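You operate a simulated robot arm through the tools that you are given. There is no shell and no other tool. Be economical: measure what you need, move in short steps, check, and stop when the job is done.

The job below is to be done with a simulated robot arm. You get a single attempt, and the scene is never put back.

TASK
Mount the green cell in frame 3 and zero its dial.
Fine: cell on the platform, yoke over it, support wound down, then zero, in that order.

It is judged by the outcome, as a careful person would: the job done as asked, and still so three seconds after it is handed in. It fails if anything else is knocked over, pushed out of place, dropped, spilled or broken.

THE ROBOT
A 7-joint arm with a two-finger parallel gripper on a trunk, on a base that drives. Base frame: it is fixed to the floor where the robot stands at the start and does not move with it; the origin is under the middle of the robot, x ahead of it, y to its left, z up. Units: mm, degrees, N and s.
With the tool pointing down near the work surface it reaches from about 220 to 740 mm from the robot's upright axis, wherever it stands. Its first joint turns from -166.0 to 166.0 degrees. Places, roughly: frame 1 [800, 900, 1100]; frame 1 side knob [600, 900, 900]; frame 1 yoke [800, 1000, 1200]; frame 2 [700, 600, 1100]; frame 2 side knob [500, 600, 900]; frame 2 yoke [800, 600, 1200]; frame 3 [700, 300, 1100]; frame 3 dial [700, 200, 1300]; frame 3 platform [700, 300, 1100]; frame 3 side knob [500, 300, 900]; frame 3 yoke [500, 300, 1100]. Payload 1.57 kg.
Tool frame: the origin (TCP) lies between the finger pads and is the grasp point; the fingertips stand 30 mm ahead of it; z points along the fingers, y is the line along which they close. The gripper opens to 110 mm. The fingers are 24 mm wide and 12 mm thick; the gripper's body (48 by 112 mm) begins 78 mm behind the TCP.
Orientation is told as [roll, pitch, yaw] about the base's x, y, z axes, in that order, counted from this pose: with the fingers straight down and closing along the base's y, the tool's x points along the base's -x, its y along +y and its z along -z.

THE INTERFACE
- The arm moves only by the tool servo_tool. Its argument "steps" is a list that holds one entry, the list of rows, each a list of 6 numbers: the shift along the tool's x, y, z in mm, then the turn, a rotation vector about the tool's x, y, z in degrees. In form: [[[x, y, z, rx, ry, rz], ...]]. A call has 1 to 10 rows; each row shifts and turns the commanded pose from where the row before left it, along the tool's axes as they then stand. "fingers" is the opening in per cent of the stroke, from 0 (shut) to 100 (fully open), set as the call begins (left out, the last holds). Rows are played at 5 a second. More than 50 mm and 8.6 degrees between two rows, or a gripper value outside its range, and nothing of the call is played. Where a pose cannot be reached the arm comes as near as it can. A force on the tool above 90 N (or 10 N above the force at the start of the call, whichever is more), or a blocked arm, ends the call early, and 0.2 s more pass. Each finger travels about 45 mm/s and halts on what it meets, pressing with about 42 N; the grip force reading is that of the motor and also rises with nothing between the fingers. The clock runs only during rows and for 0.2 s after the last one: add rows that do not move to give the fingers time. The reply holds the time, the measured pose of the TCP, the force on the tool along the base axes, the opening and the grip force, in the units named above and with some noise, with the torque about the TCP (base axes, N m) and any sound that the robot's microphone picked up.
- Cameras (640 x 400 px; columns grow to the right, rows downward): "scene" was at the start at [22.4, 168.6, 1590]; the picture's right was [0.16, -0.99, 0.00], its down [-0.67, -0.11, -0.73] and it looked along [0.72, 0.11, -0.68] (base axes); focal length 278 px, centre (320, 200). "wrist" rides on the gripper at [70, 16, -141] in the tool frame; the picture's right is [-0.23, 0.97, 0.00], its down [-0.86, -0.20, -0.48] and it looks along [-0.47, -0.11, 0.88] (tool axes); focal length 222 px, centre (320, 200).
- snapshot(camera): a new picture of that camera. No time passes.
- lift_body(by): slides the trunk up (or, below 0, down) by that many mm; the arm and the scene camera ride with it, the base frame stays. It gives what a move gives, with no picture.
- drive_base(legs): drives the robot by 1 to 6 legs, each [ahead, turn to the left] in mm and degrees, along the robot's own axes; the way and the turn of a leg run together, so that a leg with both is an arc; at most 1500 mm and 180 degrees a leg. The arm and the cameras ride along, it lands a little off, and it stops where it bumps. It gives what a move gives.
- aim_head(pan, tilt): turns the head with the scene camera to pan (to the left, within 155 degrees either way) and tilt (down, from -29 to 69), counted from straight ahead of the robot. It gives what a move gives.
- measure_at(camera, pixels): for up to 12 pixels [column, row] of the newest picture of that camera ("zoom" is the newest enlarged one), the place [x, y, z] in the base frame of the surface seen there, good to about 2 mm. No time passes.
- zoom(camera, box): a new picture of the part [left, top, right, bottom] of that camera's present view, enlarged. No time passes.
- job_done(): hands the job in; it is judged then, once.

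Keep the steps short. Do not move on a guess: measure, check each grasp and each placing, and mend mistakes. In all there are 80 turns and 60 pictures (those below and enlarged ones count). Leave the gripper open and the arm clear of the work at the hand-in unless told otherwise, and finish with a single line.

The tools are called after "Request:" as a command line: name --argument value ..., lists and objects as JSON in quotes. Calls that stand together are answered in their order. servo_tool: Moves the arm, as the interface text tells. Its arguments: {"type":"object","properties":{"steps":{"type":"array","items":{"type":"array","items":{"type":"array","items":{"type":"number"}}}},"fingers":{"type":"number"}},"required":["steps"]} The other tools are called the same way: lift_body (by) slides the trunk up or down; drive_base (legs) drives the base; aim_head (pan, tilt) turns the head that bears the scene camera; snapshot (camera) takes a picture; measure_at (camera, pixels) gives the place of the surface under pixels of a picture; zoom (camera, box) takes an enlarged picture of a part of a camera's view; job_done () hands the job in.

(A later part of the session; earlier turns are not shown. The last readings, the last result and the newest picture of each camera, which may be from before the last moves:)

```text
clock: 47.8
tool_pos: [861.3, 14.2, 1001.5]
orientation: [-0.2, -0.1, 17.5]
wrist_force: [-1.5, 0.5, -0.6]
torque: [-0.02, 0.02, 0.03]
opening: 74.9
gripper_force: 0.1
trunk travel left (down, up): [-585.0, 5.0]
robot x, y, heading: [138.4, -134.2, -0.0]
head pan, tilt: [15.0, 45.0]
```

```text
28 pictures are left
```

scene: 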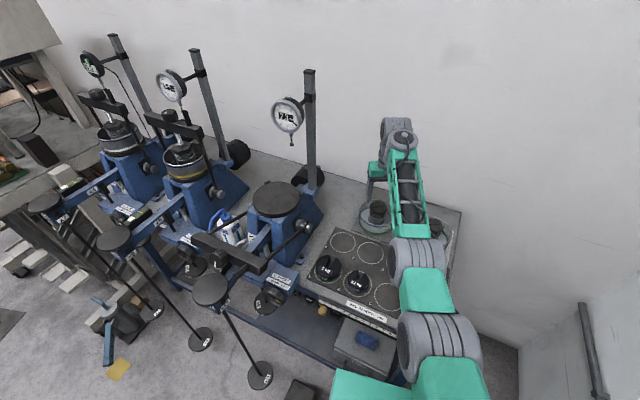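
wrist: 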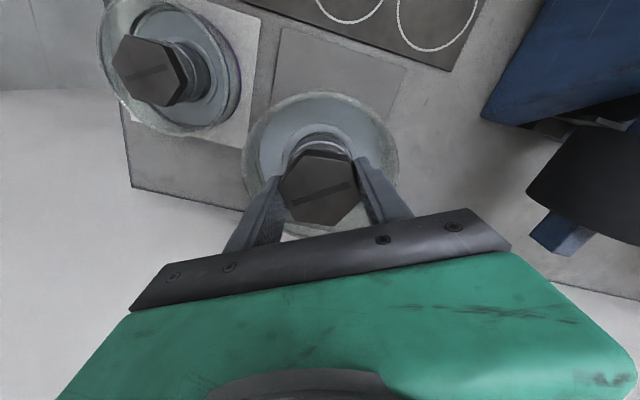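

Cell stands upright on its pad. Now lean the tool 30° (top towards the robot) about its closing axis, above the cap.

Request:
servo_tool --steps '[[[0, 0, 0, 0, -6, 0], [0, 0, 0, 0, -6, 0], [0, 0, 0, 0, -6, 0], [0, 0, 0, 0, -6, 0], [0, 0, 0, 0, -6, 0], [0, 0, 0, 0, 0, 0]]]'

Request:
snapshot --camera "wrist"

```text
clock: 49.1
tool_pos: [889.0, 6.9, 1025.4]
orientation: [-1.8, -13.8, 17.7]
wrist_force: [0.2, -0.1, 0.3]
torque: [-0.01, -0.02, -0.01]
opening: 75.0
gripper_force: 0.0
out of reach, approached as far as the arm can: row 1, 2, 3, 4, 5
trunk travel left (down, up): [-585.0, 5.0]
robot x, y, heading: [136.6, -138.7, -0.3]
head pan, tilt: [15.0, 45.0]
```

```text
27 pictures are left
```

wrist: 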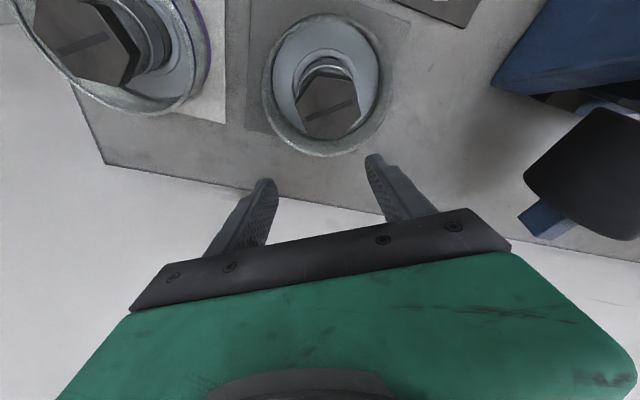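

The lean pushes the tool outward: it looks like the shoulder's limit with the elbow hanging low. I measure where the arm's links are before choosing a remedy.

Request:
aim_head --pan -5 --tilt 50

Request:
snapshot --camera "scene"

Request:
measure_at --camera "scene" --pixels '[[320, 120], [320, 140], [320, 180], [320, 200], [310, 240], [310, 260], [310, 300], [300, 340], [350, 260], [350, 320], [310, 385], [290, 160]]'

```text
clock: 50.0
tool_pos: [889.5, 6.3, 1024.2]
orientation: [-2.0, -13.8, 17.7]
wrist_force: [-0.1, -0.3, -0.4]
torque: [0.02, 0.01, 0.01]
opening: 75.0
gripper_force: 0.0
trunk travel left (down, up): [-585.0, 5.0]
robot x, y, heading: [139.5, -130.7, -0.1]
head pan, tilt: [-5.0, 50.0]
```

```text
26 pictures are left
```

scene: 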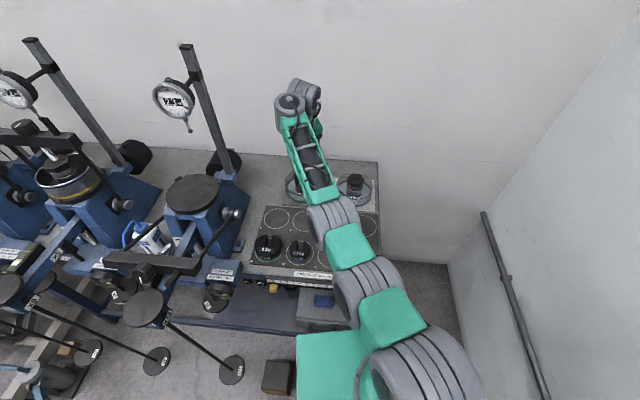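

```text
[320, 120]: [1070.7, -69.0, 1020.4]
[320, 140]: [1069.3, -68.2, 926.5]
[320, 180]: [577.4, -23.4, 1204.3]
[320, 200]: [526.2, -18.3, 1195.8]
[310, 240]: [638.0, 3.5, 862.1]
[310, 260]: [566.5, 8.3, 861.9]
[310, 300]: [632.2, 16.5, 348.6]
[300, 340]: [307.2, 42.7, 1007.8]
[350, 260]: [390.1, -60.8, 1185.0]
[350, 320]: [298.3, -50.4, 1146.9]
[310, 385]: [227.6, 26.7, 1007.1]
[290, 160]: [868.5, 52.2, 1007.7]
```

The arm is nearly straight with its elbow about to bend the wrong way. I rise clear of the cell, back the base up 200, lower the trunk back, and fold the arm in to recover its first posture.

Request:
servo_tool --steps '[[[0, 0, -15, 0, 2, 0], [0, 0, -15, 0, 2, 0], [0, 0, -15, 0, 2, 0], [0, 0, 0, 0, 0, 0]]]'

Request:
drive_base --legs '[[-200, 0]]'

Request:
lift_body --by -60

Request:
servo_tool --steps '[[[5, 0, 0, 0, 0, 0], [10, 0, 0, 0, 0, 0], [20, 0, 0, 0, 0, 0], [30, 0, 0, 0, 0, 0], [40, 0, 0, 0, 0, 0], [40, 0, 0, 0, 0, 0], [40, 0, 0, 0, 0, 0], [40, 0, 0, 0, 0, 0], [40, 0, 0, 0, 0, 0], [0, 0, 0, 0, 0, 0]]]'

```text
clock: 51.0
tool_pos: [879.4, 5.7, 1069.0]
orientation: [-1.8, -7.7, 17.5]
wrist_force: [0.2, -0.1, 0.6]
torque: [-0.01, 0.03, 0.0]
opening: 74.8
gripper_force: 0.0
trunk travel left (down, up): [-585.0, 5.0]
robot x, y, heading: [142.3, -133.8, 0.2]
head pan, tilt: [-5.0, 50.0]
```

```text
clock: 52.6
tool_pos: [679.4, 7.4, 1070.1]
orientation: [-1.8, -7.8, 17.7]
wrist_force: [-1.1, -0.3, 0.1]
torque: [-0.01, -0.02, 0.02]
opening: 74.8
gripper_force: 0.1
trunk travel left (down, up): [-585.0, 5.0]
robot x, y, heading: [-61.8, -132.2, 0.0]
head pan, tilt: [-5.0, 50.0]
```

```text
clock: 53.6
tool_pos: [679.2, 9.2, 1009.9]
orientation: [-1.9, -7.7, 17.6]
wrist_force: [-0.1, 0.3, 0.0]
torque: [-0.02, 0.0, 0.02]
opening: 74.7
gripper_force: 0.0
trunk travel left (down, up): [-525.0, 65.0]
robot x, y, heading: [-64.7, -134.0, 0.1]
head pan, tilt: [-5.0, 50.0]
```

```text
clock: 55.8
tool_pos: [629.0, -8.4, 1001.9]
orientation: [-1.9, -7.7, 17.7]
wrist_force: [0.0, -0.1, -0.3]
torque: [-0.05, 0.06, 0.01]
opening: 74.6
gripper_force: 0.1
out of reach, approached as far as the arm can: row 4, 5, 6, 7, 8, 9
trunk travel left (down, up): [-525.0, 65.0]
robot x, y, heading: [-66.7, -133.8, -0.0]
head pan, tilt: [-5.0, 50.0]
```

It came in 50 mm. Going higher should let it fold further; I move up and in.

Request:
servo_tool --steps '[[[10, 0, -20, 0, 0, 0], [15, 0, -30, 0, 0, 0], [15, 0, -30, 0, 0, 0], [20, 0, -30, 0, 0, 0], [20, 0, -30, 0, 0, 0], [20, 0, -30, 0, 0, 0], [20, 0, -30, 0, 0, 0], [20, 0, -20, 0, 0, 0], [20, 0, -10, 0, 0, 0], [0, 0, 0, 0, 0, 0]]]'

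Request:
snapshot --camera "scene"

```text
clock: 58.0
tool_pos: [483.9, -53.4, 1224.0]
orientation: [-1.8, -7.5, 17.7]
wrist_force: [0.7, 0.2, 0.3]
torque: [-0.02, 0.0, 0.04]
opening: 75.1
gripper_force: 0.0
out of reach, approached as far as the arm can: row 1, 2, 3, 4, 5
trunk travel left (down, up): [-525.0, 65.0]
robot x, y, heading: [-62.2, -132.4, 0.3]
head pan, tilt: [-5.0, 50.0]
```

```text
25 pictures are left
```

scene: 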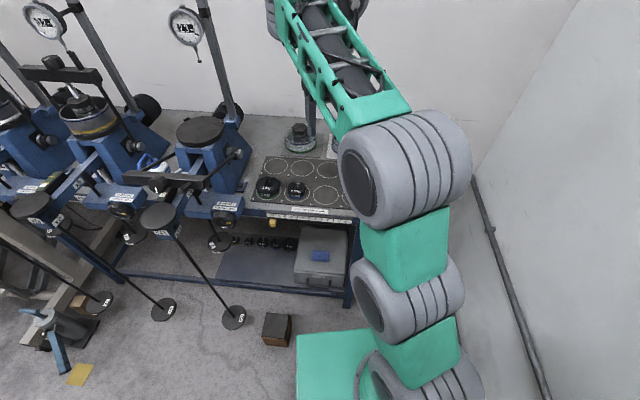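

It folds well now. I go further in to about 350 mm from the axis.

Request:
servo_tool --steps '[[[30, 0, 0, 0, 0, 0], [30, 0, 0, 0, 0, 0], [30, 0, 0, 0, 0, 0], [30, 0, 0, 0, 0, 0], [30, 0, 0, 0, 0, 0], [20, 0, 10, 0, 0, 0], [0, 0, 10, 0, -5, 0], [0, 0, 10, 0, -5, 0], [0, 0, 10, 0, -5, 0], [0, 0, 0, 0, -5, 0]]]'

Request:
snapshot --camera "scene"

```text
clock: 60.2
tool_pos: [355.7, -104.7, 1273.0]
orientation: [-2.2, -18.5, 18.1]
wrist_force: [-0.2, 0.5, 0.1]
torque: [-0.02, 0.02, 0.01]
opening: 75.0
gripper_force: 0.2
out of reach, approached as far as the arm can: row 1, 2, 3, 4, 5, 6, 7, 8, 9
trunk travel left (down, up): [-525.0, 65.0]
robot x, y, heading: [-62.0, -135.9, 0.1]
head pan, tilt: [-5.0, 50.0]
```

```text
24 pictures are left
```

scene: 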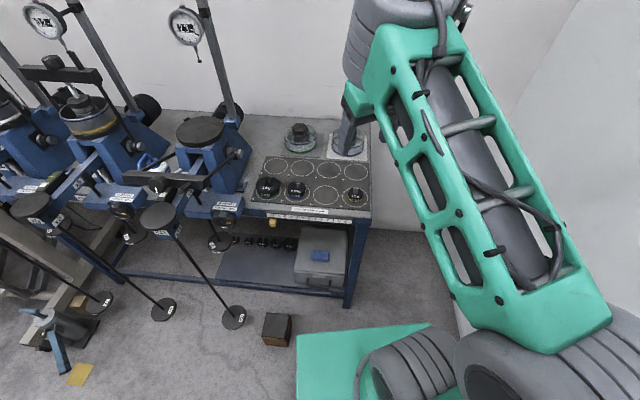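

The elbow is to the right again, as at the start. I square the tool and go back to the starting relative pose.

Request:
servo_tool --steps '[[[0, 0, 0, 0, 6, 0], [0, 0, 0, 0, 6, 0], [0, 0, 0, 0, 6.5, 0], [0, 0, 0, 0, 0, 6], [0, 0, 0, 2.2, 0, 6], [0, 0, 0, 0, 0, 6], [0, 40, 20, 0, 0, 0], [0, 40, 20, 0, 0, 0], [0, 40, 20, 0, 0, 0], [0, 40, 20, 0, 0, 0]]]'

Request:
servo_tool --steps '[[[25, 40, 30, 0, 0, 0], [25, 40, 30, 0, 0, 0], [25, 40, 30, 0, 0, 0], [25, 36, 30, 0, 0, 0], [25, 0, 30, 0, 0, 0], [20, 0, 30, 0, 0, 0], [0, 0, 14, 0, 0, 0], [0, 0, 0, 0, 0, 0]]]'

```text
clock: 62.4
tool_pos: [361.1, 64.3, 1177.2]
orientation: [0.0, -2.6, 6.6]
wrist_force: [0.3, 0.7, 0.1]
torque: [-0.01, 0.01, -0.02]
opening: 74.7
gripper_force: 0.2
out of reach, approached as far as the arm can: row 2, 3, 4, 5
trunk travel left (down, up): [-525.0, 65.0]
robot x, y, heading: [-62.2, -133.8, -0.0]
head pan, tilt: [-5.0, 50.0]
```

```text
refused: row 1 steps farther than a row can; nothing moved
```

No limit on the last rows. I continue to the start-like pose.

Request:
servo_tool --steps '[[[16, 15, 18, 0, 2.6, 3.3], [16, 15, 18, 0, 0, 3.3], [16, 15, 18, 0, 0, 0], [16, 15, 18, 0, 0, 0], [16, 15, 18, 0, 0, 0], [16, 15, 18, 0, 0, 0], [16, 15, 18, 0, 0, 0], [16, 15, 18, 0, 0, 0], [16, 15, 18, 0, 0, 0], [16, 12, 16, 0, 0, 0]]]'

```text
clock: 64.6
tool_pos: [199.2, 209.5, 997.9]
orientation: [0.0, 0.0, -0.2]
wrist_force: [1.1, 0.6, -0.4]
torque: [-0.02, -0.02, -0.03]
opening: 75.0
gripper_force: 0.1
trunk travel left (down, up): [-525.0, 65.0]
robot x, y, heading: [-59.2, -136.2, 0.2]
head pan, tilt: [-5.0, 50.0]
```

Home posture regained. Now I lean the tool 30° here, move it in front of the robot and check that no limit appears.

Request:
servo_tool --steps '[[[0, -30, -10, 0, 0, 0], [0, -30, -10, 0, 0, 0], [-10, -30, -10, 0, 0, 0], [-10, -30, -10, 0, 0, 0], [-10, -30, -10, 0, 0, 0], [-10, 0, 0, 0, -6, 0], [0, 0, 0, 0, -6, 0], [0, 0, 0, 0, -6, 0], [0, 0, 0, 0, -6, 0], [0, 0, 0, 0, -6, 0]]]'

Request:
drive_base --legs '[[262, 0]]'

```text
clock: 66.8
tool_pos: [241.0, 56.9, 1047.6]
orientation: [0.0, -30.0, 0.0]
wrist_force: [-0.4, -0.7, -0.1]
torque: [0.01, 0.03, 0.0]
opening: 74.8
gripper_force: 0.2
trunk travel left (down, up): [-525.0, 65.0]
robot x, y, heading: [-59.1, -132.2, 0.1]
head pan, tilt: [-5.0, 50.0]
```

```text
clock: 68.7
tool_pos: [502.8, 55.7, 1047.1]
orientation: [-0.1, -29.9, -0.3]
wrist_force: [0.7, -0.5, 0.4]
torque: [0.01, 0.02, 0.03]
opening: 74.8
gripper_force: 0.1
trunk travel left (down, up): [-525.0, 65.0]
robot x, y, heading: [200.5, -133.7, -0.3]
head pan, tilt: [-5.0, 50.0]
```

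Good: no limit. Now out over the cell in the leaning pose, then yaw 17.6° about the vertical.

Request:
servo_tool --steps '[[[-36.5, -5.1, 23.5, 0, 0, 0], [-36.5, -5.1, 23.5, 0, 0, 0], [-36.5, -5.1, 23.5, 0, 0, 0], [-36.5, -5.1, 23.5, 0, 0, 0], [-36.5, -5.1, 23.5, 0, 0, 0], [-36.5, -5.1, 23.5, 0, 0, 0], [-36.5, -5.1, 23.5, -2.93, 0, -5.08], [-36.5, -5.1, 23.5, -2.93, 0, -5.08], [0, 0, 0, -2.93, 0, -5.08], [0, 0, 0, 0, 0, 0]]]'

Request:
snapshot --camera "wrist"

```text
clock: 70.8
tool_pos: [849.3, 17.2, 1031.1]
orientation: [-0.1, -29.9, 17.3]
wrist_force: [-0.8, 0.7, 0.1]
torque: [0.0, -0.01, -0.01]
opening: 74.8
gripper_force: 0.1
trunk travel left (down, up): [-525.0, 65.0]
robot x, y, heading: [203.6, -133.8, -0.3]
head pan, tilt: [-5.0, 50.0]
```

```text
23 pictures are left
```

wrist: 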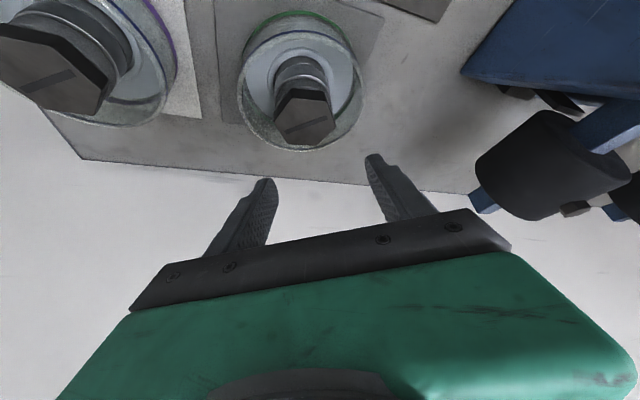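

No limits and the cell stands well. I measure the cap's top corners.

Request:
zoom --camera "wrist" --box '[230, 10, 380, 160]'

Request:
measure_at --camera "wrist" --pixels '[[277, 118], [289, 94], [326, 92], [333, 118], [318, 137], [288, 138], [305, 113]]'

```text
2.67 times, centred on (305, 85) of wrist
```

zoom: 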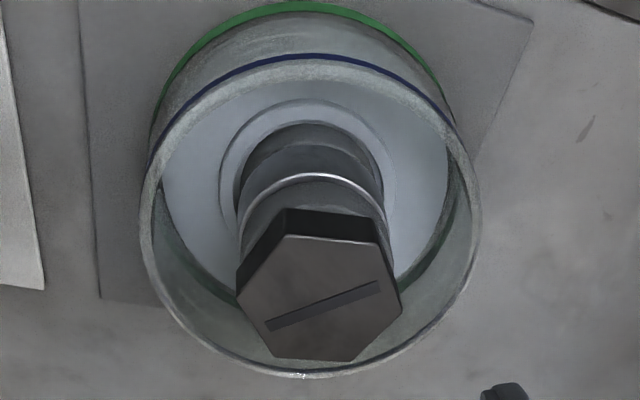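

```text
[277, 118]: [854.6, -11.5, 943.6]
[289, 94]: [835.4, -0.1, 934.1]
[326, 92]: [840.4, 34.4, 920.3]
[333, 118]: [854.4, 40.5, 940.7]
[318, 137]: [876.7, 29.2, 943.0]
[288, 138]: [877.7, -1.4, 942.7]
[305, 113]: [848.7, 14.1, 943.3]
```

Request:
measure_at --camera "zoom" --pixels '[[289, 242], [374, 248], [396, 307], [350, 357], [274, 353], [241, 296], [320, 300], [310, 70], [150, 200], [474, 215], [300, 375]]'

```text
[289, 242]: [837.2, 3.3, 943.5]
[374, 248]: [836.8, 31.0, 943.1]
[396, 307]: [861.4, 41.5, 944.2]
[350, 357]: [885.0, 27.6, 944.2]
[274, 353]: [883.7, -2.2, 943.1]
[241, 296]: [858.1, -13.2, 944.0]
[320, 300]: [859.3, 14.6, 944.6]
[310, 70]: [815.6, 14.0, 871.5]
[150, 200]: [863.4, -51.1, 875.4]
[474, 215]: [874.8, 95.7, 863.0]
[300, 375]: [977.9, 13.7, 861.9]
```

Cap centre (860.4, 14.7), top 944. I narrow to 68 mm, yaw 4° more, align over it, then descend vertically to z≈942.

Request:
servo_tool --steps '[[[0, 0, 0, -2, 0, -3.46], [-8.1, -6.3, 4.7, 0, 0, 0], [8.9, 0, 15.4, 0, 0, 0], [8.9, 0, 15.4, 0, 0, 0], [8.9, 0, 15.4, 0, 0, 0], [0, 0, 0, 0, 0, 0]]]' --fingers 62

Request:
zoom --camera "wrist" --box '[200, 30, 440, 230]'

```text
clock: 72.2
tool_pos: [859.9, 14.3, 976.8]
orientation: [-0.1, -29.9, 21.2]
wrist_force: [-0.1, 0.1, -0.6]
torque: [-0.04, 0.0, 0.01]
opening: 68.2
gripper_force: 0.1
trunk travel left (down, up): [-525.0, 65.0]
robot x, y, heading: [201.2, -135.9, -0.2]
head pan, tilt: [-5.0, 50.0]
```

```text
2.00 times, centred on (320, 130) of wrist
```

zoom: 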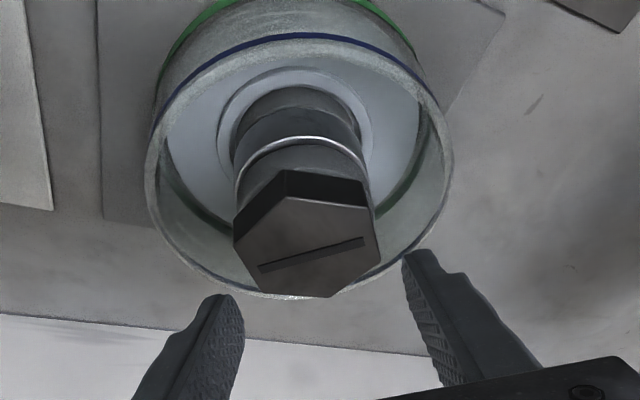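

Aligned. Down the last 34 mm and close.

Request:
servo_tool --steps '[[[6, 0, 10.4, 0, 0, 0], [6, 0, 10.4, 0, 0, 0], [5, 0, 8.6, 0, 0, 0], [0, 0, 0, 0, 0, 0]]]'

Request:
servo_tool --steps '[[[0, 0, 0, 0, 0, 0], [0, 0, 0, 0, 0, 0], [0, 0, 0, 0, 0, 0], [0, 0, 0, 0, 0, 0]]]' --fingers 0

```text
clock: 73.2
tool_pos: [860.1, 13.5, 942.1]
orientation: [-0.1, -29.9, 21.2]
wrist_force: [-0.2, 0.0, 0.3]
torque: [-0.02, -0.02, -0.01]
opening: 68.0
gripper_force: 0.0
trunk travel left (down, up): [-525.0, 65.0]
robot x, y, heading: [199.2, -134.1, -0.4]
head pan, tilt: [-5.0, 50.0]
```

```text
clock: 74.2
tool_pos: [860.4, 14.8, 943.7]
orientation: [-0.1, -29.8, 21.2]
wrist_force: [1.2, -1.1, -0.2]
torque: [-0.25, -0.36, -0.23]
opening: 56.6
gripper_force: 41.2
trunk travel left (down, up): [-525.0, 65.0]
robot x, y, heading: [195.8, -133.3, -0.2]
head pan, tilt: [-5.0, 50.0]
```

Gripped. I lift vertically 15 mm and check.

Request:
servo_tool --steps '[[[-2.5, 0, -4.3, 0, 0, 0], [-2.5, 0, -4.3, 0, 0, 0], [-2.5, 0, -4.3, 0, 0, 0], [0, 0, 0, 0, 0, 0], [0, 0, 0, 0, 0, 0]]]'

Request:
zoom --camera "wrist" --box '[200, 0, 440, 200]'

```text
clock: 75.5
tool_pos: [859.9, 13.5, 957.4]
orientation: [-0.1, -29.9, 21.2]
wrist_force: [-0.5, -0.2, -8.3]
torque: [-0.01, 0.02, 0.01]
opening: 55.2
gripper_force: 42.4
trunk travel left (down, up): [-525.0, 65.0]
robot x, y, heading: [201.0, -134.8, -0.2]
head pan, tilt: [-5.0, 50.0]
```

```text
2.00 times, centred on (320, 100) of wrist
```

zoom: 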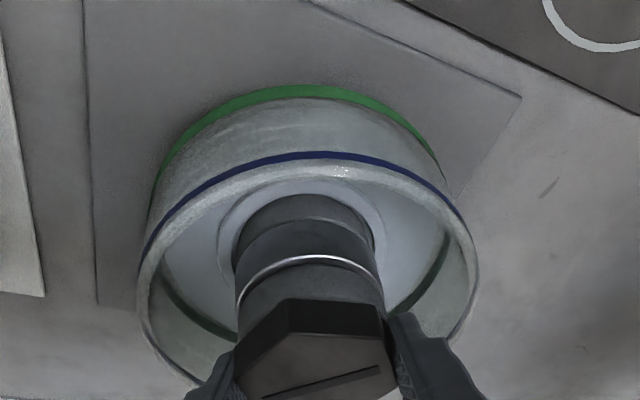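

Whole cell up, level. I draw it in and up to about (620, 14, 1157).

Request:
servo_tool --steps '[[[5, 5, -15, 0, 0, 0], [9.4, 8.7, -28.5, 0, 0, 0], [9.4, 8.7, -28.5, 0, 0, 0], [9.4, 8.7, -28.5, 0, 0, 0], [9.4, 8.7, -28.5, 0, 0, 0], [9.4, 8.7, -28.5, 0, 0, 0], [9.4, 8.7, -28.5, 0, 0, 0], [9.4, 8.7, -28.5, 0, 0, 0], [9.4, 8.7, -28.5, 0, 0, 0], [5, 5, -15, 0, 0, 0]]]'

```text
clock: 77.7
tool_pos: [641.6, 13.2, 1138.9]
orientation: [0.0, -29.9, 21.2]
wrist_force: [-0.5, 0.3, -9.6]
torque: [-0.02, 0.02, 0.0]
opening: 55.2
gripper_force: 41.6
trunk travel left (down, up): [-525.0, 65.0]
robot x, y, heading: [198.3, -131.0, -0.5]
head pan, tilt: [-5.0, 50.0]
```

Now yaw to 0 while rising 65 mm, then sideways to in front of the platform (x≈590, y≈313).

Request:
servo_tool --steps '[[[-8, 0, -14, 2.65, 0, 4.6], [-8, 0, -14, 2.65, 0, 4.6], [-8, 0, -14, 2.65, 0, 4.6], [-8, 0, -14, 2.65, 0, 4.6], [5, 20, -3, 0, 0, 0], [6.4, 40, -3.7, 0, 0, 0], [6.4, 40, -3.7, 0, 0, 0], [6.4, 40, -3.7, 0, 0, 0], [6.4, 20, -3.7, 0, 0, 0], [0, 0, 0, 0, 0, 0]]]'

Request:
aim_head --pan 30 --tilt 40

Request:
snapshot --camera "scene"

```text
clock: 79.8
tool_pos: [606.9, 175.9, 1204.1]
orientation: [-0.1, -29.9, 0.0]
wrist_force: [-0.1, 0.8, -8.3]
torque: [0.0, -0.01, 0.02]
opening: 55.3
gripper_force: 41.9
trunk travel left (down, up): [-525.0, 65.0]
robot x, y, heading: [199.0, -136.4, -0.1]
head pan, tilt: [-5.0, 50.0]
```

```text
clock: 80.9
tool_pos: [606.8, 176.4, 1203.6]
orientation: [-0.1, -29.8, 0.0]
wrist_force: [-0.8, -0.1, -9.7]
torque: [-0.03, 0.0, 0.01]
opening: 55.4
gripper_force: 42.0
trunk travel left (down, up): [-525.0, 65.0]
robot x, y, heading: [201.8, -133.0, -0.1]
head pan, tilt: [30.0, 40.0]
```

```text
19 pictures are left
```

scene: 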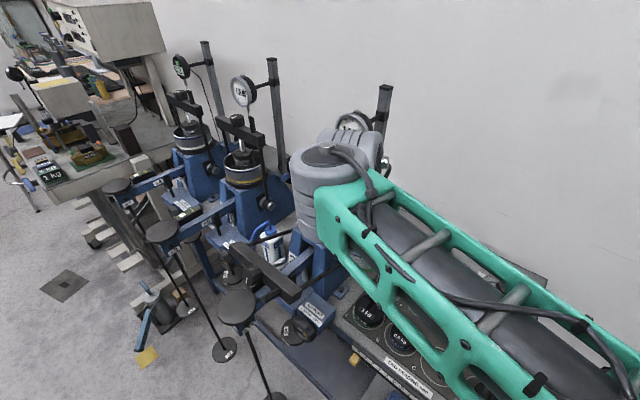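

The wrist is bulky; I measure how far it reaches so as to keep clear of the dial.

Request:
measure_at --camera "scene" --pixels '[[340, 140], [375, 145], [378, 165], [330, 155], [296, 165], [300, 220], [355, 118], [384, 95], [372, 120], [320, 140]]'

Request:
snapshot --camera "wrist"

```text
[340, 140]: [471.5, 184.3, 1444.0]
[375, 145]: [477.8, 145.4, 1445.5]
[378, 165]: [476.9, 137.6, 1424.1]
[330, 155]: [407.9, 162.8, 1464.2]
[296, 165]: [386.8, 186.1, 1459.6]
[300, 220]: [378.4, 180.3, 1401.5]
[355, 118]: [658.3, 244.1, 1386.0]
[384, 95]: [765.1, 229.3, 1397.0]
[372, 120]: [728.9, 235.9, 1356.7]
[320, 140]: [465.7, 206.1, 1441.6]
```

```text
18 pictures are left
```

wrist: 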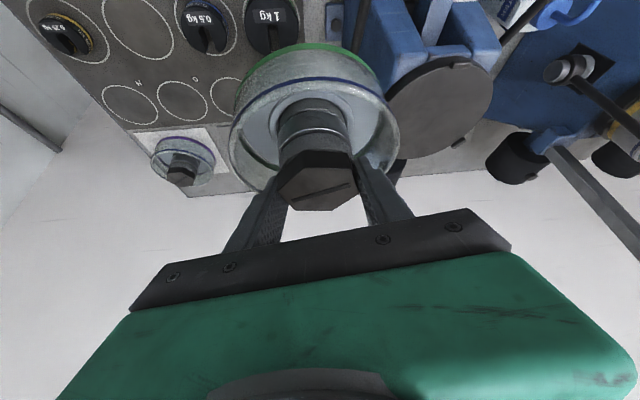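

The wrist stays well short of the dial. I get a second estimate of the platform's centre from this picture.

Request:
measure_at --camera "wrist" --pixels '[[488, 100], [470, 130], [445, 149], [420, 153], [402, 146], [470, 72], [440, 64], [407, 80], [460, 141], [463, 64], [440, 105]]'

Request:
zoom --camera "wrist" --box '[370, 40, 510, 170]'

```text
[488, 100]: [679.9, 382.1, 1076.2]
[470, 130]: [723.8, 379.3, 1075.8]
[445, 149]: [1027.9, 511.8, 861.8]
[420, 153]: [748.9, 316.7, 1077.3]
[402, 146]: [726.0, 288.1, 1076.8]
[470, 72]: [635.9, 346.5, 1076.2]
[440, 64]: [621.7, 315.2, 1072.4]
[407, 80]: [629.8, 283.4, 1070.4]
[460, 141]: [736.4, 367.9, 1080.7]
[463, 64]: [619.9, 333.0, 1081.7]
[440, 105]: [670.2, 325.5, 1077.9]
```

```text
3.08 times, centred on (440, 105) of wrist
```

zoom: 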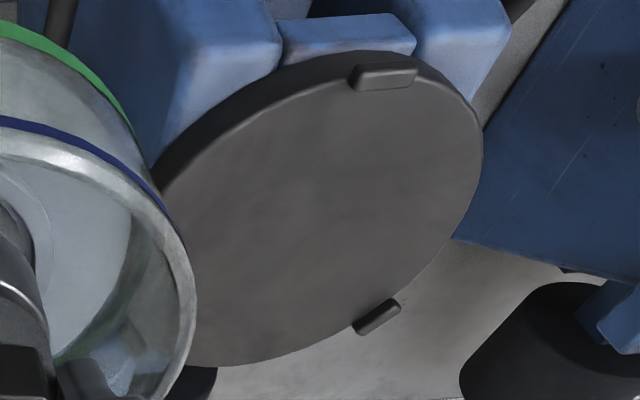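

There are raised lugs on the platform's rim; the cell must sit between them. I measure the lugs.

Request:
measure_at --camera "zoom" --pixels '[[357, 88], [415, 84], [387, 78], [387, 90], [358, 326], [396, 303], [377, 316], [370, 310], [280, 362], [440, 250], [478, 150], [290, 210]]'

Request:
measure_at --camera "wrist" --pixels '[[315, 45], [232, 120], [392, 110], [398, 140], [240, 170], [315, 80], [380, 150], [330, 190]]'

```text
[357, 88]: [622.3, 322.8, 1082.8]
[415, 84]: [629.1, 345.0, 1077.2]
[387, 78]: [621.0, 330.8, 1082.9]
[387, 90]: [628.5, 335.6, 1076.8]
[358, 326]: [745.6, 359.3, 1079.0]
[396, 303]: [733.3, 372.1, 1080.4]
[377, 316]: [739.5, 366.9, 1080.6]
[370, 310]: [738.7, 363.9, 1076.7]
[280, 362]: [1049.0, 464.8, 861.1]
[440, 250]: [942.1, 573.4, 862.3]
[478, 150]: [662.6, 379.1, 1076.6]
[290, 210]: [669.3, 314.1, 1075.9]
```

```text
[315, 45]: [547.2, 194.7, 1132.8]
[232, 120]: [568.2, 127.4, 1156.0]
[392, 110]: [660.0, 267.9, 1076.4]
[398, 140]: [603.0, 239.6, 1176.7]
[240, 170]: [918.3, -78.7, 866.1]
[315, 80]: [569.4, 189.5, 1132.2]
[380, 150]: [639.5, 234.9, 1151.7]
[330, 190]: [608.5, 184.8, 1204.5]
```

I need the centre precisely; I measure many points just inside the platform's rim in the same zoom.

Request:
measure_at --camera "zoom" --pixels '[[474, 165], [462, 200], [430, 248], [405, 275], [330, 338], [280, 355], [230, 362], [205, 170], [240, 135], [290, 105], [335, 88], [440, 95]]'

Request:
measure_at --camera "zoom" --pixels '[[478, 140], [468, 115], [205, 366], [180, 195], [365, 87], [400, 85], [363, 75], [408, 72], [362, 322], [392, 301], [366, 332], [398, 310]]'

```text
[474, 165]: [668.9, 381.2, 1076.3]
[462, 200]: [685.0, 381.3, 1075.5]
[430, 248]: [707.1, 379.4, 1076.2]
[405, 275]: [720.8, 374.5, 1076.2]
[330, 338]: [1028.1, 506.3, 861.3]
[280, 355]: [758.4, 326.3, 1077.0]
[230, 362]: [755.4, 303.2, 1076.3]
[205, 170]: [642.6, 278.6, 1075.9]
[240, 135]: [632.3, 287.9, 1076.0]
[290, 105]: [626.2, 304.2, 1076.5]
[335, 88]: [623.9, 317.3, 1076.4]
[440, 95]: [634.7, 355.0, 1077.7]
```

```text
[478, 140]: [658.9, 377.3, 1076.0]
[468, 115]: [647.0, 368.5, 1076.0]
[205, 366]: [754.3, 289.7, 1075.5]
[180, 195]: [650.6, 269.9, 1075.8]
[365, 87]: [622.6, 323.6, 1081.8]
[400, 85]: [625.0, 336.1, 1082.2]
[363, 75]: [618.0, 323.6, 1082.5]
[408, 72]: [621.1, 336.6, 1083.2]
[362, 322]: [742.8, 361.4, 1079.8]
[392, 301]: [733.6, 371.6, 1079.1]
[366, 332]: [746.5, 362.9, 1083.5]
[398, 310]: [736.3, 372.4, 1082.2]
```

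Platform centre ≈ (691.5, 316), lugs' inner radius ≈ 68. I go to y≈315.4 in front, then forward to x≈691 at z 1204, well above the lugs.

Request:
servo_tool --steps '[[[0, 20, 0, 0, 0, 0], [0, 35, 0, 0, 0, 0], [0, 35, 0, 0, 0, 0], [0, 35, 0, 0, 0, 0], [0, 14.2, 0, 0, 0, 0], [-12, 0, 7, 0, 0, 0], [-18, 0, 10.4, 0, 0, 0], [-18, 0, 10.4, 0, 0, 0], [-12, 0, 7, 0, 0, 0], [0, 0, 0, 0, 0, 0]]]'

Request:
snapshot --camera "wrist"

Request:
snapshot --camera "scene"

```text
clock: 83.1
tool_pos: [676.4, 314.8, 1202.9]
orientation: [-0.1, -29.9, -0.1]
wrist_force: [0.3, 1.1, -8.7]
torque: [0.04, 0.02, 0.01]
opening: 55.6
gripper_force: 41.8
trunk travel left (down, up): [-525.0, 65.0]
robot x, y, heading: [200.2, -132.1, -0.4]
head pan, tilt: [30.0, 40.0]
```

```text
16 pictures are left
```

wrist: 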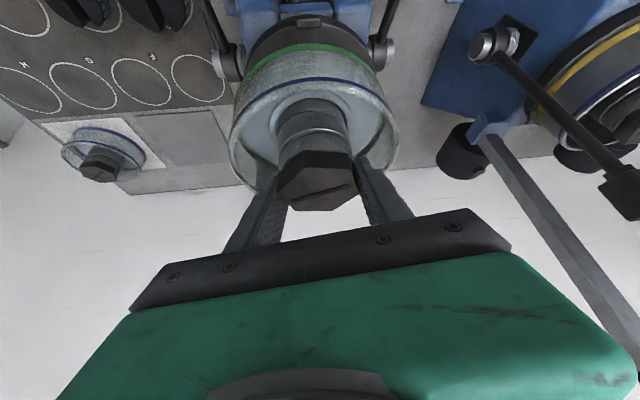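

```text
15 pictures are left
```

scene: 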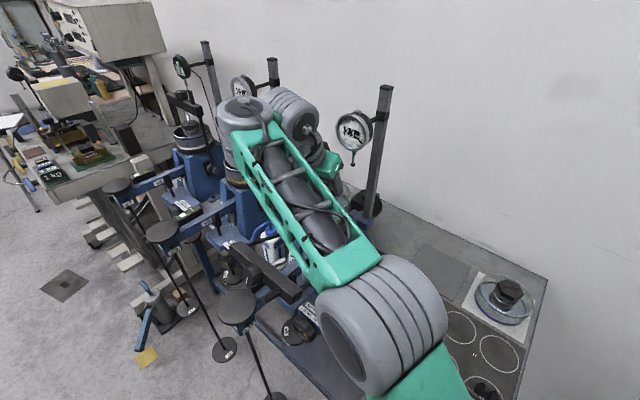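

I check the gap between palm and plunger before the last 15 mm forward.

Request:
measure_at --camera "scene" --pixels '[[330, 158], [338, 165], [338, 178], [335, 172], [352, 162], [345, 140], [310, 105], [315, 125], [300, 135], [225, 135]]'

Request:
measure_at --camera "wrist" --pixels '[[234, 130], [393, 120], [312, 42], [308, 25], [315, 85], [240, 110], [385, 100]]'

```text
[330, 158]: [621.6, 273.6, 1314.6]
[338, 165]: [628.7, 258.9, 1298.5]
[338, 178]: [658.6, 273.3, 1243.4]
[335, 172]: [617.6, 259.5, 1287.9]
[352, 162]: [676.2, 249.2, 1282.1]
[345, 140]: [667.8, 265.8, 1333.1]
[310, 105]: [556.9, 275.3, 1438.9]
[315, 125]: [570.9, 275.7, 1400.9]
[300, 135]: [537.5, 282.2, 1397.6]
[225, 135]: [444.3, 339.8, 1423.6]
```

```text
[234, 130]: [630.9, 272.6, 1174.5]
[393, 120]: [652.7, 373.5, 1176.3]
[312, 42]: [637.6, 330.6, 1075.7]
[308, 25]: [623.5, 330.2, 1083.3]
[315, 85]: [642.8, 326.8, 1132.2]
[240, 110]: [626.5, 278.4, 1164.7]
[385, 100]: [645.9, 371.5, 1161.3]
```

30 mm of clearance. Forward 14.6 mm, then down 40 mm.

Request:
servo_tool --steps '[[[-6.3, 0.3, 3.6, 0, 0, 0], [-6.3, 0.3, 3.6, 0, 0, 0], [0, 0, 0, 0, 0, 0], [5, 0, 8.7, 0, 0, 0], [5, 0, 8.7, 0, 0, 0], [5, 0, 8.7, 0, 0, 0], [3, 0, 5.2, 0, 0, 0], [0, 0, 0, 0, 0, 0]]]'

Request:
snapshot --camera "wrist"

```text
clock: 84.9
tool_pos: [686.9, 314.7, 1159.7]
orientation: [-0.1, -29.9, 0.0]
wrist_force: [0.5, -0.4, -9.6]
torque: [0.03, 0.01, 0.02]
opening: 55.3
gripper_force: 41.5
out of reach, approached as far as the arm can: row 1, 2
trunk travel left (down, up): [-525.0, 65.0]
robot x, y, heading: [201.5, -134.5, -0.5]
head pan, tilt: [30.0, 40.0]
```

```text
14 pictures are left
```

wrist: 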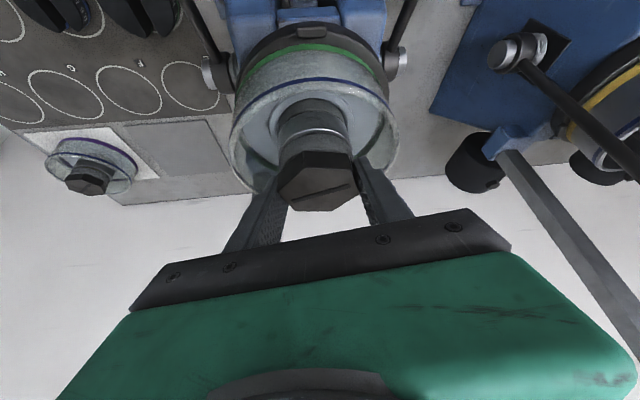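

Close above the platform at x=687; I need ~4 mm more forward. I zoom to judge the cup edge against the front lug.

Request:
zoom --camera "wrist" --box '[220, 10, 410, 130]'

Request:
measure_at --camera "zoom" --pixels '[[285, 75], [320, 72], [285, 115], [285, 130], [140, 180], [520, 165], [285, 62], [330, 100], [200, 135], [430, 120]]'

```text
3.33 times, centred on (315, 70) of wrist
```

zoom: 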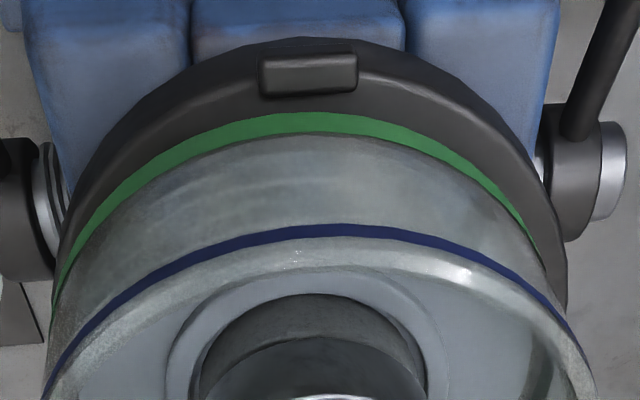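

```text
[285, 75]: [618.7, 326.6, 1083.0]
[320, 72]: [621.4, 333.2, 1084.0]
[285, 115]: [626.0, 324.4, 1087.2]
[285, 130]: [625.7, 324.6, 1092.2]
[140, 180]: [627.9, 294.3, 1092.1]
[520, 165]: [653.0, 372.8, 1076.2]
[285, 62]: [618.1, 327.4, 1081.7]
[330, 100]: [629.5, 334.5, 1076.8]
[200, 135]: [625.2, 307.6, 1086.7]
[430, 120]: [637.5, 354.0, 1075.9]
```

The cup is clear of the front lug by ~2–3 mm and sits ~2.5 mm to the right. I shift +3.5 in x and +2.3 in y.

Request:
servo_tool --steps '[[[-1.5, 1.2, 0.9, 0, 0, 0], [-1.5, 1.1, 0.9, 0, 0, 0], [0, 0, 0, 0, 0, 0], [0, 0, 0, 0, 0, 0]]]'

Request:
zoom --camera "wrist" --box '[220, 10, 410, 130]'

```text
clock: 85.9
tool_pos: [689.8, 315.8, 1161.3]
orientation: [-0.1, -29.9, 0.0]
wrist_force: [-1.1, 0.5, -8.7]
torque: [0.02, 0.03, 0.03]
opening: 55.5
gripper_force: 41.8
trunk travel left (down, up): [-525.0, 65.0]
robot x, y, heading: [200.3, -135.3, -0.3]
head pan, tilt: [30.0, 40.0]
```

```text
3.33 times, centred on (315, 70) of wrist
```

zoom: 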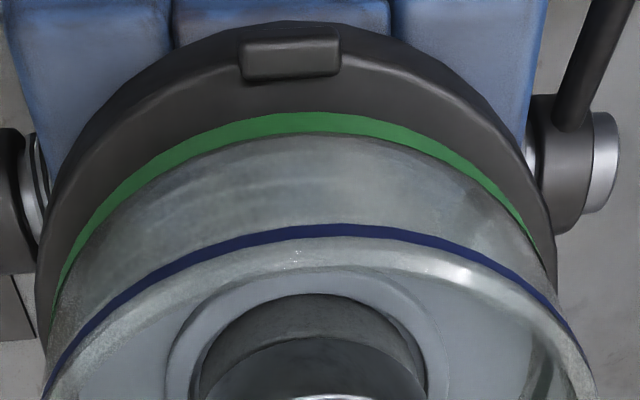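

Now symmetric, with ~6 mm to the front lug. I lower until the weight leaves.

Request:
servo_tool --steps '[[[0.5, 0, 0.9, 0, 0, 0], [0.5, 0, 0.9, 0, 0, 0], [0.5, 0, 0.9, 0, 0, 0], [0.5, 0, 0.9, 0, 0, 0], [0, 0, 0, 0, 0, 0]]]'

```text
clock: 87.1
tool_pos: [688.6, 316.1, 1157.3]
orientation: [0.0, -29.9, 0.0]
wrist_force: [0.0, -1.2, -8.3]
torque: [0.03, 0.04, -0.01]
opening: 55.1
gripper_force: 42.4
trunk travel left (down, up): [-525.0, 65.0]
robot x, y, heading: [201.8, -133.9, -0.1]
head pan, tilt: [30.0, 40.0]
```

Request:
servo_tool --steps '[[[0.4, 0, 0.7, 0, 0, 0], [0.4, 0, 0.7, 0, 0, 0], [0.4, 0, 0.7, 0, 0, 0], [0, 0, 0, 0, 0, 0]]]'

```text
clock: 88.1
tool_pos: [690.6, 316.3, 1154.0]
orientation: [-0.1, -30.0, 0.1]
wrist_force: [0.6, -0.2, -8.9]
torque: [0.01, 0.01, 0.0]
opening: 55.3
gripper_force: 42.0
trunk travel left (down, up): [-525.0, 65.0]
robot x, y, heading: [203.1, -135.7, -0.2]
head pan, tilt: [30.0, 40.0]
```

Still hanging; a little further.

Request:
servo_tool --steps '[[[0.5, 0, 0.9, 0, 0, 0], [0.5, 0, 0.9, 0, 0, 0], [0.4, 0, 0.7, 0, 0, 0], [0, 0, 0, 0, 0, 0]]]'

```text
clock: 89.1
tool_pos: [689.5, 316.8, 1154.6]
orientation: [0.0, -30.0, 0.0]
wrist_force: [1.8, 3.6, 10.2]
torque: [-0.54, 0.69, -0.09]
opening: 55.5
gripper_force: 41.9
trunk travel left (down, up): [-525.0, 65.0]
robot x, y, heading: [201.1, -130.7, -0.4]
head pan, tilt: [30.0, 40.0]
```

The cell rests on the platform (10 N of press). I open to 68 mm and withdraw along the finger axis, then look.

Request:
servo_tool --steps '[[[0, 0, 0, 0, 0, 0], [0, 0, 0, 0, 0, 0], [0, 0, -10, 0, 0, 0], [0, 0, -20, 0, 0, 0], [0, 0, -30, 0, 0, 0], [0, 0, -30, 0, 0, 0], [0, 0, -30, 0, 0, 0], [0, 0, 0, 0, 0, 0]]]' --fingers 62

Request:
snapshot --camera "wrist"

```text
clock: 90.9
tool_pos: [633.0, 304.1, 1223.4]
orientation: [0.0, -30.0, 0.1]
wrist_force: [-0.5, -0.9, -0.4]
torque: [0.02, -0.01, 0.02]
opening: 68.2
gripper_force: 0.0
out of reach, approached as far as the arm can: row 6, 7
trunk travel left (down, up): [-525.0, 65.0]
robot x, y, heading: [200.2, -133.6, -0.5]
head pan, tilt: [30.0, 40.0]
```

```text
11 pictures are left
```

wrist: 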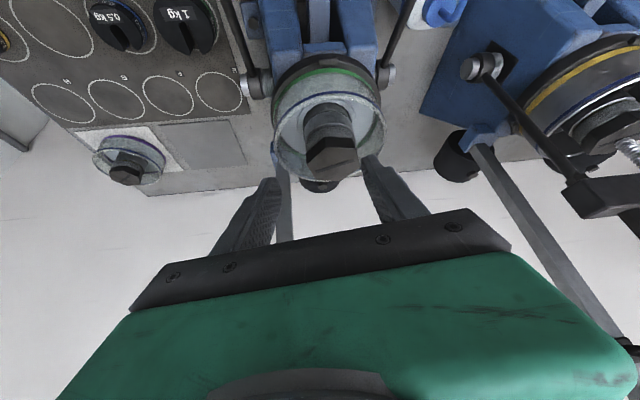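

The green cell stands on the platform. Next the yoke: I'll push it up and over with the closed fingers as a stick under the bar, right of its knob. I pull back in front of the yoke, high up, tilt the tool to -65°, and measure pivots and bar.

Request:
measure_at --camera "wrist" --pixels '[[262, 82], [250, 86], [386, 76], [392, 74], [330, 162], [318, 148], [350, 148], [405, 20], [235, 20], [330, 90]]'

Request:
servo_tool --steps '[[[35, 2, -25, 0, 0, 0], [35, 2, -25, 0, 0, 0], [35, 2, -25, 0, 0, 0], [35, 2, -25, 0, 0, 0], [35, 2, -25, 0, 0, 0], [35, 2, -25, 0, 0, 0], [0, 0, 0, 0, -7, 0], [0, 0, 0, 0, -7, 0], [0, 0, 0, 0, -7, 0], [0, 0, 0, 0, -7, 0]]]' --fingers 0

Request:
zoom --camera "scene" --box '[200, 100, 400, 340]'

```text
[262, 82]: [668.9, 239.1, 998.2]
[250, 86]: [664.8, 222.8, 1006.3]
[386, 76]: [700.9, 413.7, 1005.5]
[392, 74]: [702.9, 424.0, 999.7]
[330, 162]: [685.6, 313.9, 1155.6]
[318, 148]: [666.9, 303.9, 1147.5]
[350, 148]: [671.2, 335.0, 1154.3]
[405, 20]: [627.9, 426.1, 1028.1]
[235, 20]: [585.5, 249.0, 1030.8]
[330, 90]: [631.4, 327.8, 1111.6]
```

```text
clock: 93.1
tool_pos: [415.6, 271.4, 1137.9]
orientation: [1.1, -54.3, -1.1]
wrist_force: [-0.2, -0.2, 0.2]
torque: [-0.01, 0.0, 0.02]
opening: 0.2
gripper_force: 21.5
out of reach, approached as far as the arm can: row 3, 4, 5, 6, 7, 8, 9, 10
trunk travel left (down, up): [-525.0, 65.0]
robot x, y, heading: [201.0, -133.4, -0.3]
head pan, tilt: [30.0, 40.0]
```

```text
1.67 times, centred on (300, 220) of scene
```

zoom: 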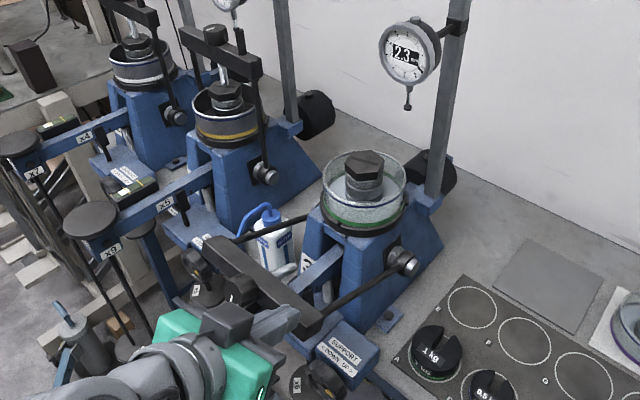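

The cell is well seated. The arm sits low in front of the yoke without contact. I raise the trunk 60 for more height, set the tilt to -65°, back off, and go down in front of the bar.

Request:
lift_body --by 60

Request:
servo_tool --steps '[[[6, 0, -13, 0, -3.5, 0], [6, 0, -13, 0, -3.5, 0], [6, 0, -13, 0, -3.7, 0], [0, 0, 0, 0, 0, 0], [25, 11.5, 11.6, 0, 0, 0], [25, 11.5, 11.6, 0, 0, 0], [25, 11.5, 11.6, 0, 0, 0], [20, 11.5, 9.3, 0, 0, 0], [0, 0, 0, 0, 0, 0]]]'

Request:
aim_head --pan 38 --tilt 50

Request:
zoom --camera "scene" --box '[200, 60, 440, 300]'

```text
clock: 94.1
tool_pos: [414.1, 271.6, 1197.7]
orientation: [0.6, -54.1, -0.6]
wrist_force: [-1.0, 0.0, -0.5]
torque: [-0.03, 0.02, -0.01]
opening: 0.0
gripper_force: 21.3
trunk travel left (down, up): [-585.0, 5.0]
robot x, y, heading: [199.9, -133.5, -0.5]
head pan, tilt: [30.0, 40.0]
```

```text
clock: 95.6
tool_pos: [440.4, 268.9, 1111.2]
orientation: [10.8, -65.7, -16.7]
wrist_force: [3.1, -7.2, 32.2]
torque: [-0.4, -0.81, -0.46]
opening: 0.0
gripper_force: 21.5
out of reach, approached as far as the arm can: row 1, 2, 3
trunk travel left (down, up): [-585.0, 5.0]
robot x, y, heading: [198.9, -133.8, -0.7]
head pan, tilt: [30.0, 40.0]
stopped in row 7: the force on the tool passed its limit at 112 N (the readings are from after the stop); the commanded pose is now the measured one
```

```text
clock: 96.3
tool_pos: [441.9, 269.8, 1111.7]
orientation: [10.9, -65.7, -16.6]
wrist_force: [11.5, 5.7, 48.0]
torque: [-0.08, -1.33, -0.1]
opening: 0.4
gripper_force: 21.7
trunk travel left (down, up): [-585.0, 5.0]
robot x, y, heading: [197.7, -131.4, -0.3]
head pan, tilt: [38.0, 50.0]
```

```text
1.67 times, centred on (320, 180) of scene
```

zoom: 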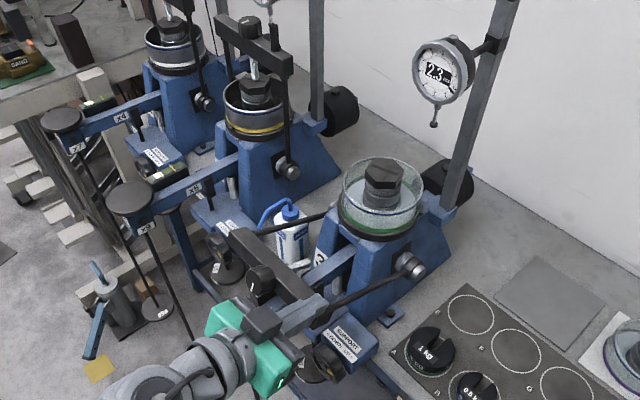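

The low posture drove the fingertips onto the bar's end from above. I lift off, back the base up 150 mm so the arm has room, and straighten the tool.

Request:
servo_tool --steps '[[[-10, 0, -5, 0, 0, 0], [-18, 0, -8, 0, 0, 0], [-18, 0, -8, 0, 0, 0], [0, 0, 0, 0, 0, 0]]]'

Request:
drive_base --legs '[[-160, 0]]'

Request:
servo_tool --steps '[[[0, 0, 15, -2.1, 0, -3.45], [0, 0, 15, -2.1, 0, -3.45], [0, 0, 0, 0, 0, 0]]]'

```text
clock: 97.3
tool_pos: [444.8, 256.2, 1140.5]
orientation: [9.1, -65.4, -14.9]
wrist_force: [-0.5, 0.2, -0.1]
torque: [-0.02, -0.02, 0.0]
opening: 0.2
gripper_force: 20.9
out of reach, approached as far as the arm can: row 2, 3
trunk travel left (down, up): [-585.0, 5.0]
robot x, y, heading: [200.6, -130.3, -0.5]
head pan, tilt: [38.0, 50.0]
```

```text
clock: 98.8
tool_pos: [285.9, 257.2, 1141.0]
orientation: [9.7, -65.2, -15.6]
wrist_force: [-0.5, -1.0, -0.7]
torque: [0.03, -0.03, -0.02]
opening: 0.0
gripper_force: 21.0
trunk travel left (down, up): [-585.0, 5.0]
robot x, y, heading: [41.2, -131.5, -0.6]
head pan, tilt: [38.0, 50.0]
```

```text
clock: 99.5
tool_pos: [313.7, 256.0, 1126.9]
orientation: [-1.5, -65.8, 1.2]
wrist_force: [0.5, 0.2, -0.1]
torque: [0.0, -0.02, 0.01]
opening: 0.0
gripper_force: 21.2
trunk travel left (down, up): [-585.0, 5.0]
robot x, y, heading: [41.0, -128.3, -0.7]
head pan, tilt: [38.0, 50.0]
```

No limits here. I bring the closed fingers in front of the bar and slide them under it, right of the knob, then check.

Request:
servo_tool --steps '[[[7, 20, 22.7, 0, 0.4, 0], [7, 20, 22.7, 0, 0.4, 0], [7, 21, 22.7, 0, 0, 0], [0, 0, 0, 0, 0, 0], [0, 0, 21, 0, 0, 0], [0, 0, 21, 0, 0, 0], [0, 0, 21, 0, 0, 0], [0, 0, 19, 0, 0, 0], [0, 0, 0, 0, 0, 0]]]'

Request:
zoom --camera "scene" --box '[220, 120, 460, 320]'

```text
clock: 101.5
tool_pos: [441.7, 314.3, 1046.2]
orientation: [-1.5, -65.0, 1.1]
wrist_force: [-0.1, -0.9, 0.4]
torque: [0.02, -0.02, -0.01]
opening: 0.0
gripper_force: 21.6
trunk travel left (down, up): [-585.0, 5.0]
robot x, y, heading: [42.0, -135.9, -0.6]
head pan, tilt: [38.0, 50.0]
```

```text
2.00 times, centred on (340, 220) of scene
```

zoom: 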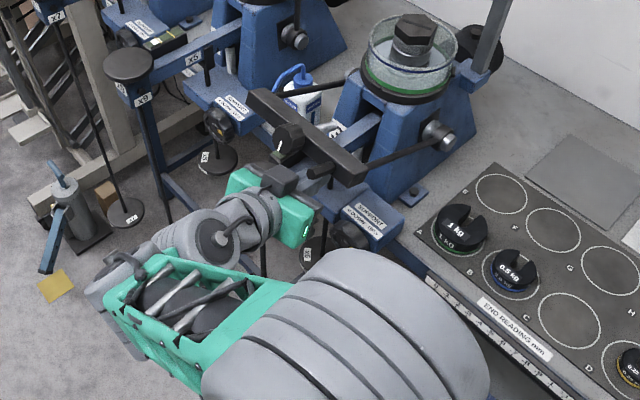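

The fingers are beneath the bar. I push the yoke up along its arc to about 60°.

Request:
servo_tool --steps '[[[-13.4, 3, 0.4, 0, 0, 0], [-20.3, -1.5, -1, 0, 1.8, 0], [-20.3, -1.5, -1, 0, 1.8, 0], [-20.2, -2.1, 1.3, 0, 1.8, 0], [-20.2, -2.1, 1.3, 0, 1.8, 0], [-19.8, -2.6, 3.6, 0, 1.8, 0], [-19.8, -2.6, 3.6, 0, 1.8, 0], [-19.1, -3, 5.7, 0, 1.8, 0], [-19.1, -3, 5.7, 0, 1.8, 0]]]'

Request:
zoom --camera "scene" --box '[220, 70, 460, 270]'

```text
clock: 103.5
tool_pos: [546.7, 301.1, 1182.7]
orientation: [-0.9, -50.6, 0.5]
wrist_force: [2.4, 0.5, -4.0]
torque: [0.0, 0.33, -0.04]
opening: 0.1
gripper_force: 21.0
trunk travel left (down, up): [-585.0, 5.0]
robot x, y, heading: [40.2, -131.8, -0.6]
head pan, tilt: [38.0, 50.0]
```

```text
2.00 times, centred on (340, 170) of scene
```

zoom: 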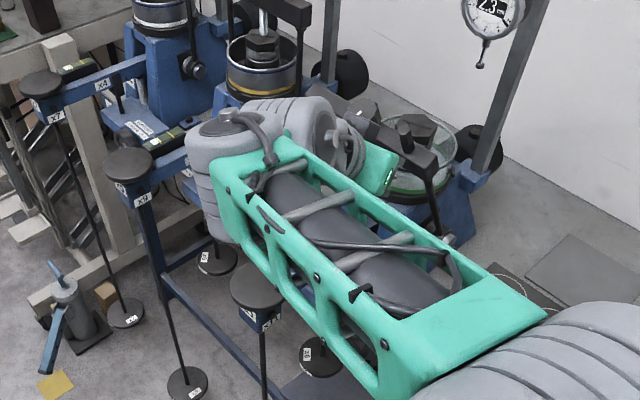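

The yoke rides up as planned. I continue to upright.

Request:
servo_tool --steps '[[[-18.2, -3.4, 7.9, 0, 1.8, 0], [-18.2, -3.4, 7.9, 0, 1.8, 0], [-17, -3.6, 9.8, 0, 1.8, 0], [-17, -3.6, 9.8, 0, 1.8, 0], [-11, -2.5, 8, 0, 1.2, 0], [-11, -2.5, 8, 0, 1.2, 0], [-9, -2.4, 7.4, 0, 1.2, 0], [0, 0, 0, 0, 0, 0]]]'

Request:
aim_head --pan 30 --tilt 35

Request:
zoom --camera "scene" --box '[220, 60, 460, 260]'

```text
clock: 105.3
tool_pos: [655.4, 279.9, 1214.7]
orientation: [-0.9, -39.6, 0.5]
wrist_force: [-11.9, -1.0, -1.7]
torque: [-0.02, 0.13, -0.12]
opening: 0.0
gripper_force: 21.4
trunk travel left (down, up): [-585.0, 5.0]
robot x, y, heading: [37.6, -129.7, -0.6]
head pan, tilt: [38.0, 50.0]
```

```text
clock: 106.1
tool_pos: [655.3, 280.0, 1213.4]
orientation: [-0.9, -39.8, 0.5]
wrist_force: [-14.1, -0.5, -4.4]
torque: [0.01, 0.22, -0.1]
opening: 0.0
gripper_force: 21.5
trunk travel left (down, up): [-585.0, 5.0]
robot x, y, heading: [39.3, -132.6, -0.4]
head pan, tilt: [30.0, 35.0]
```

```text
2.00 times, centred on (340, 160) of scene
```

zoom: 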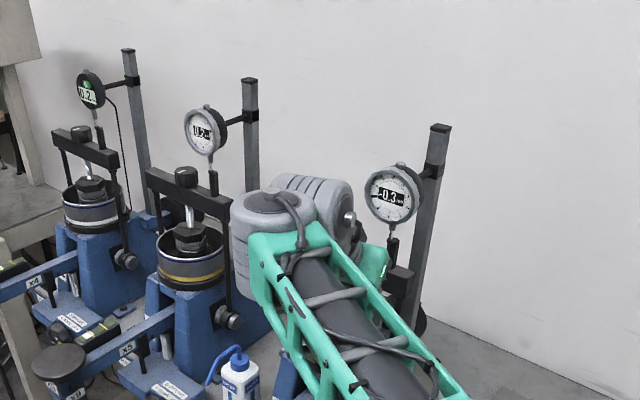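

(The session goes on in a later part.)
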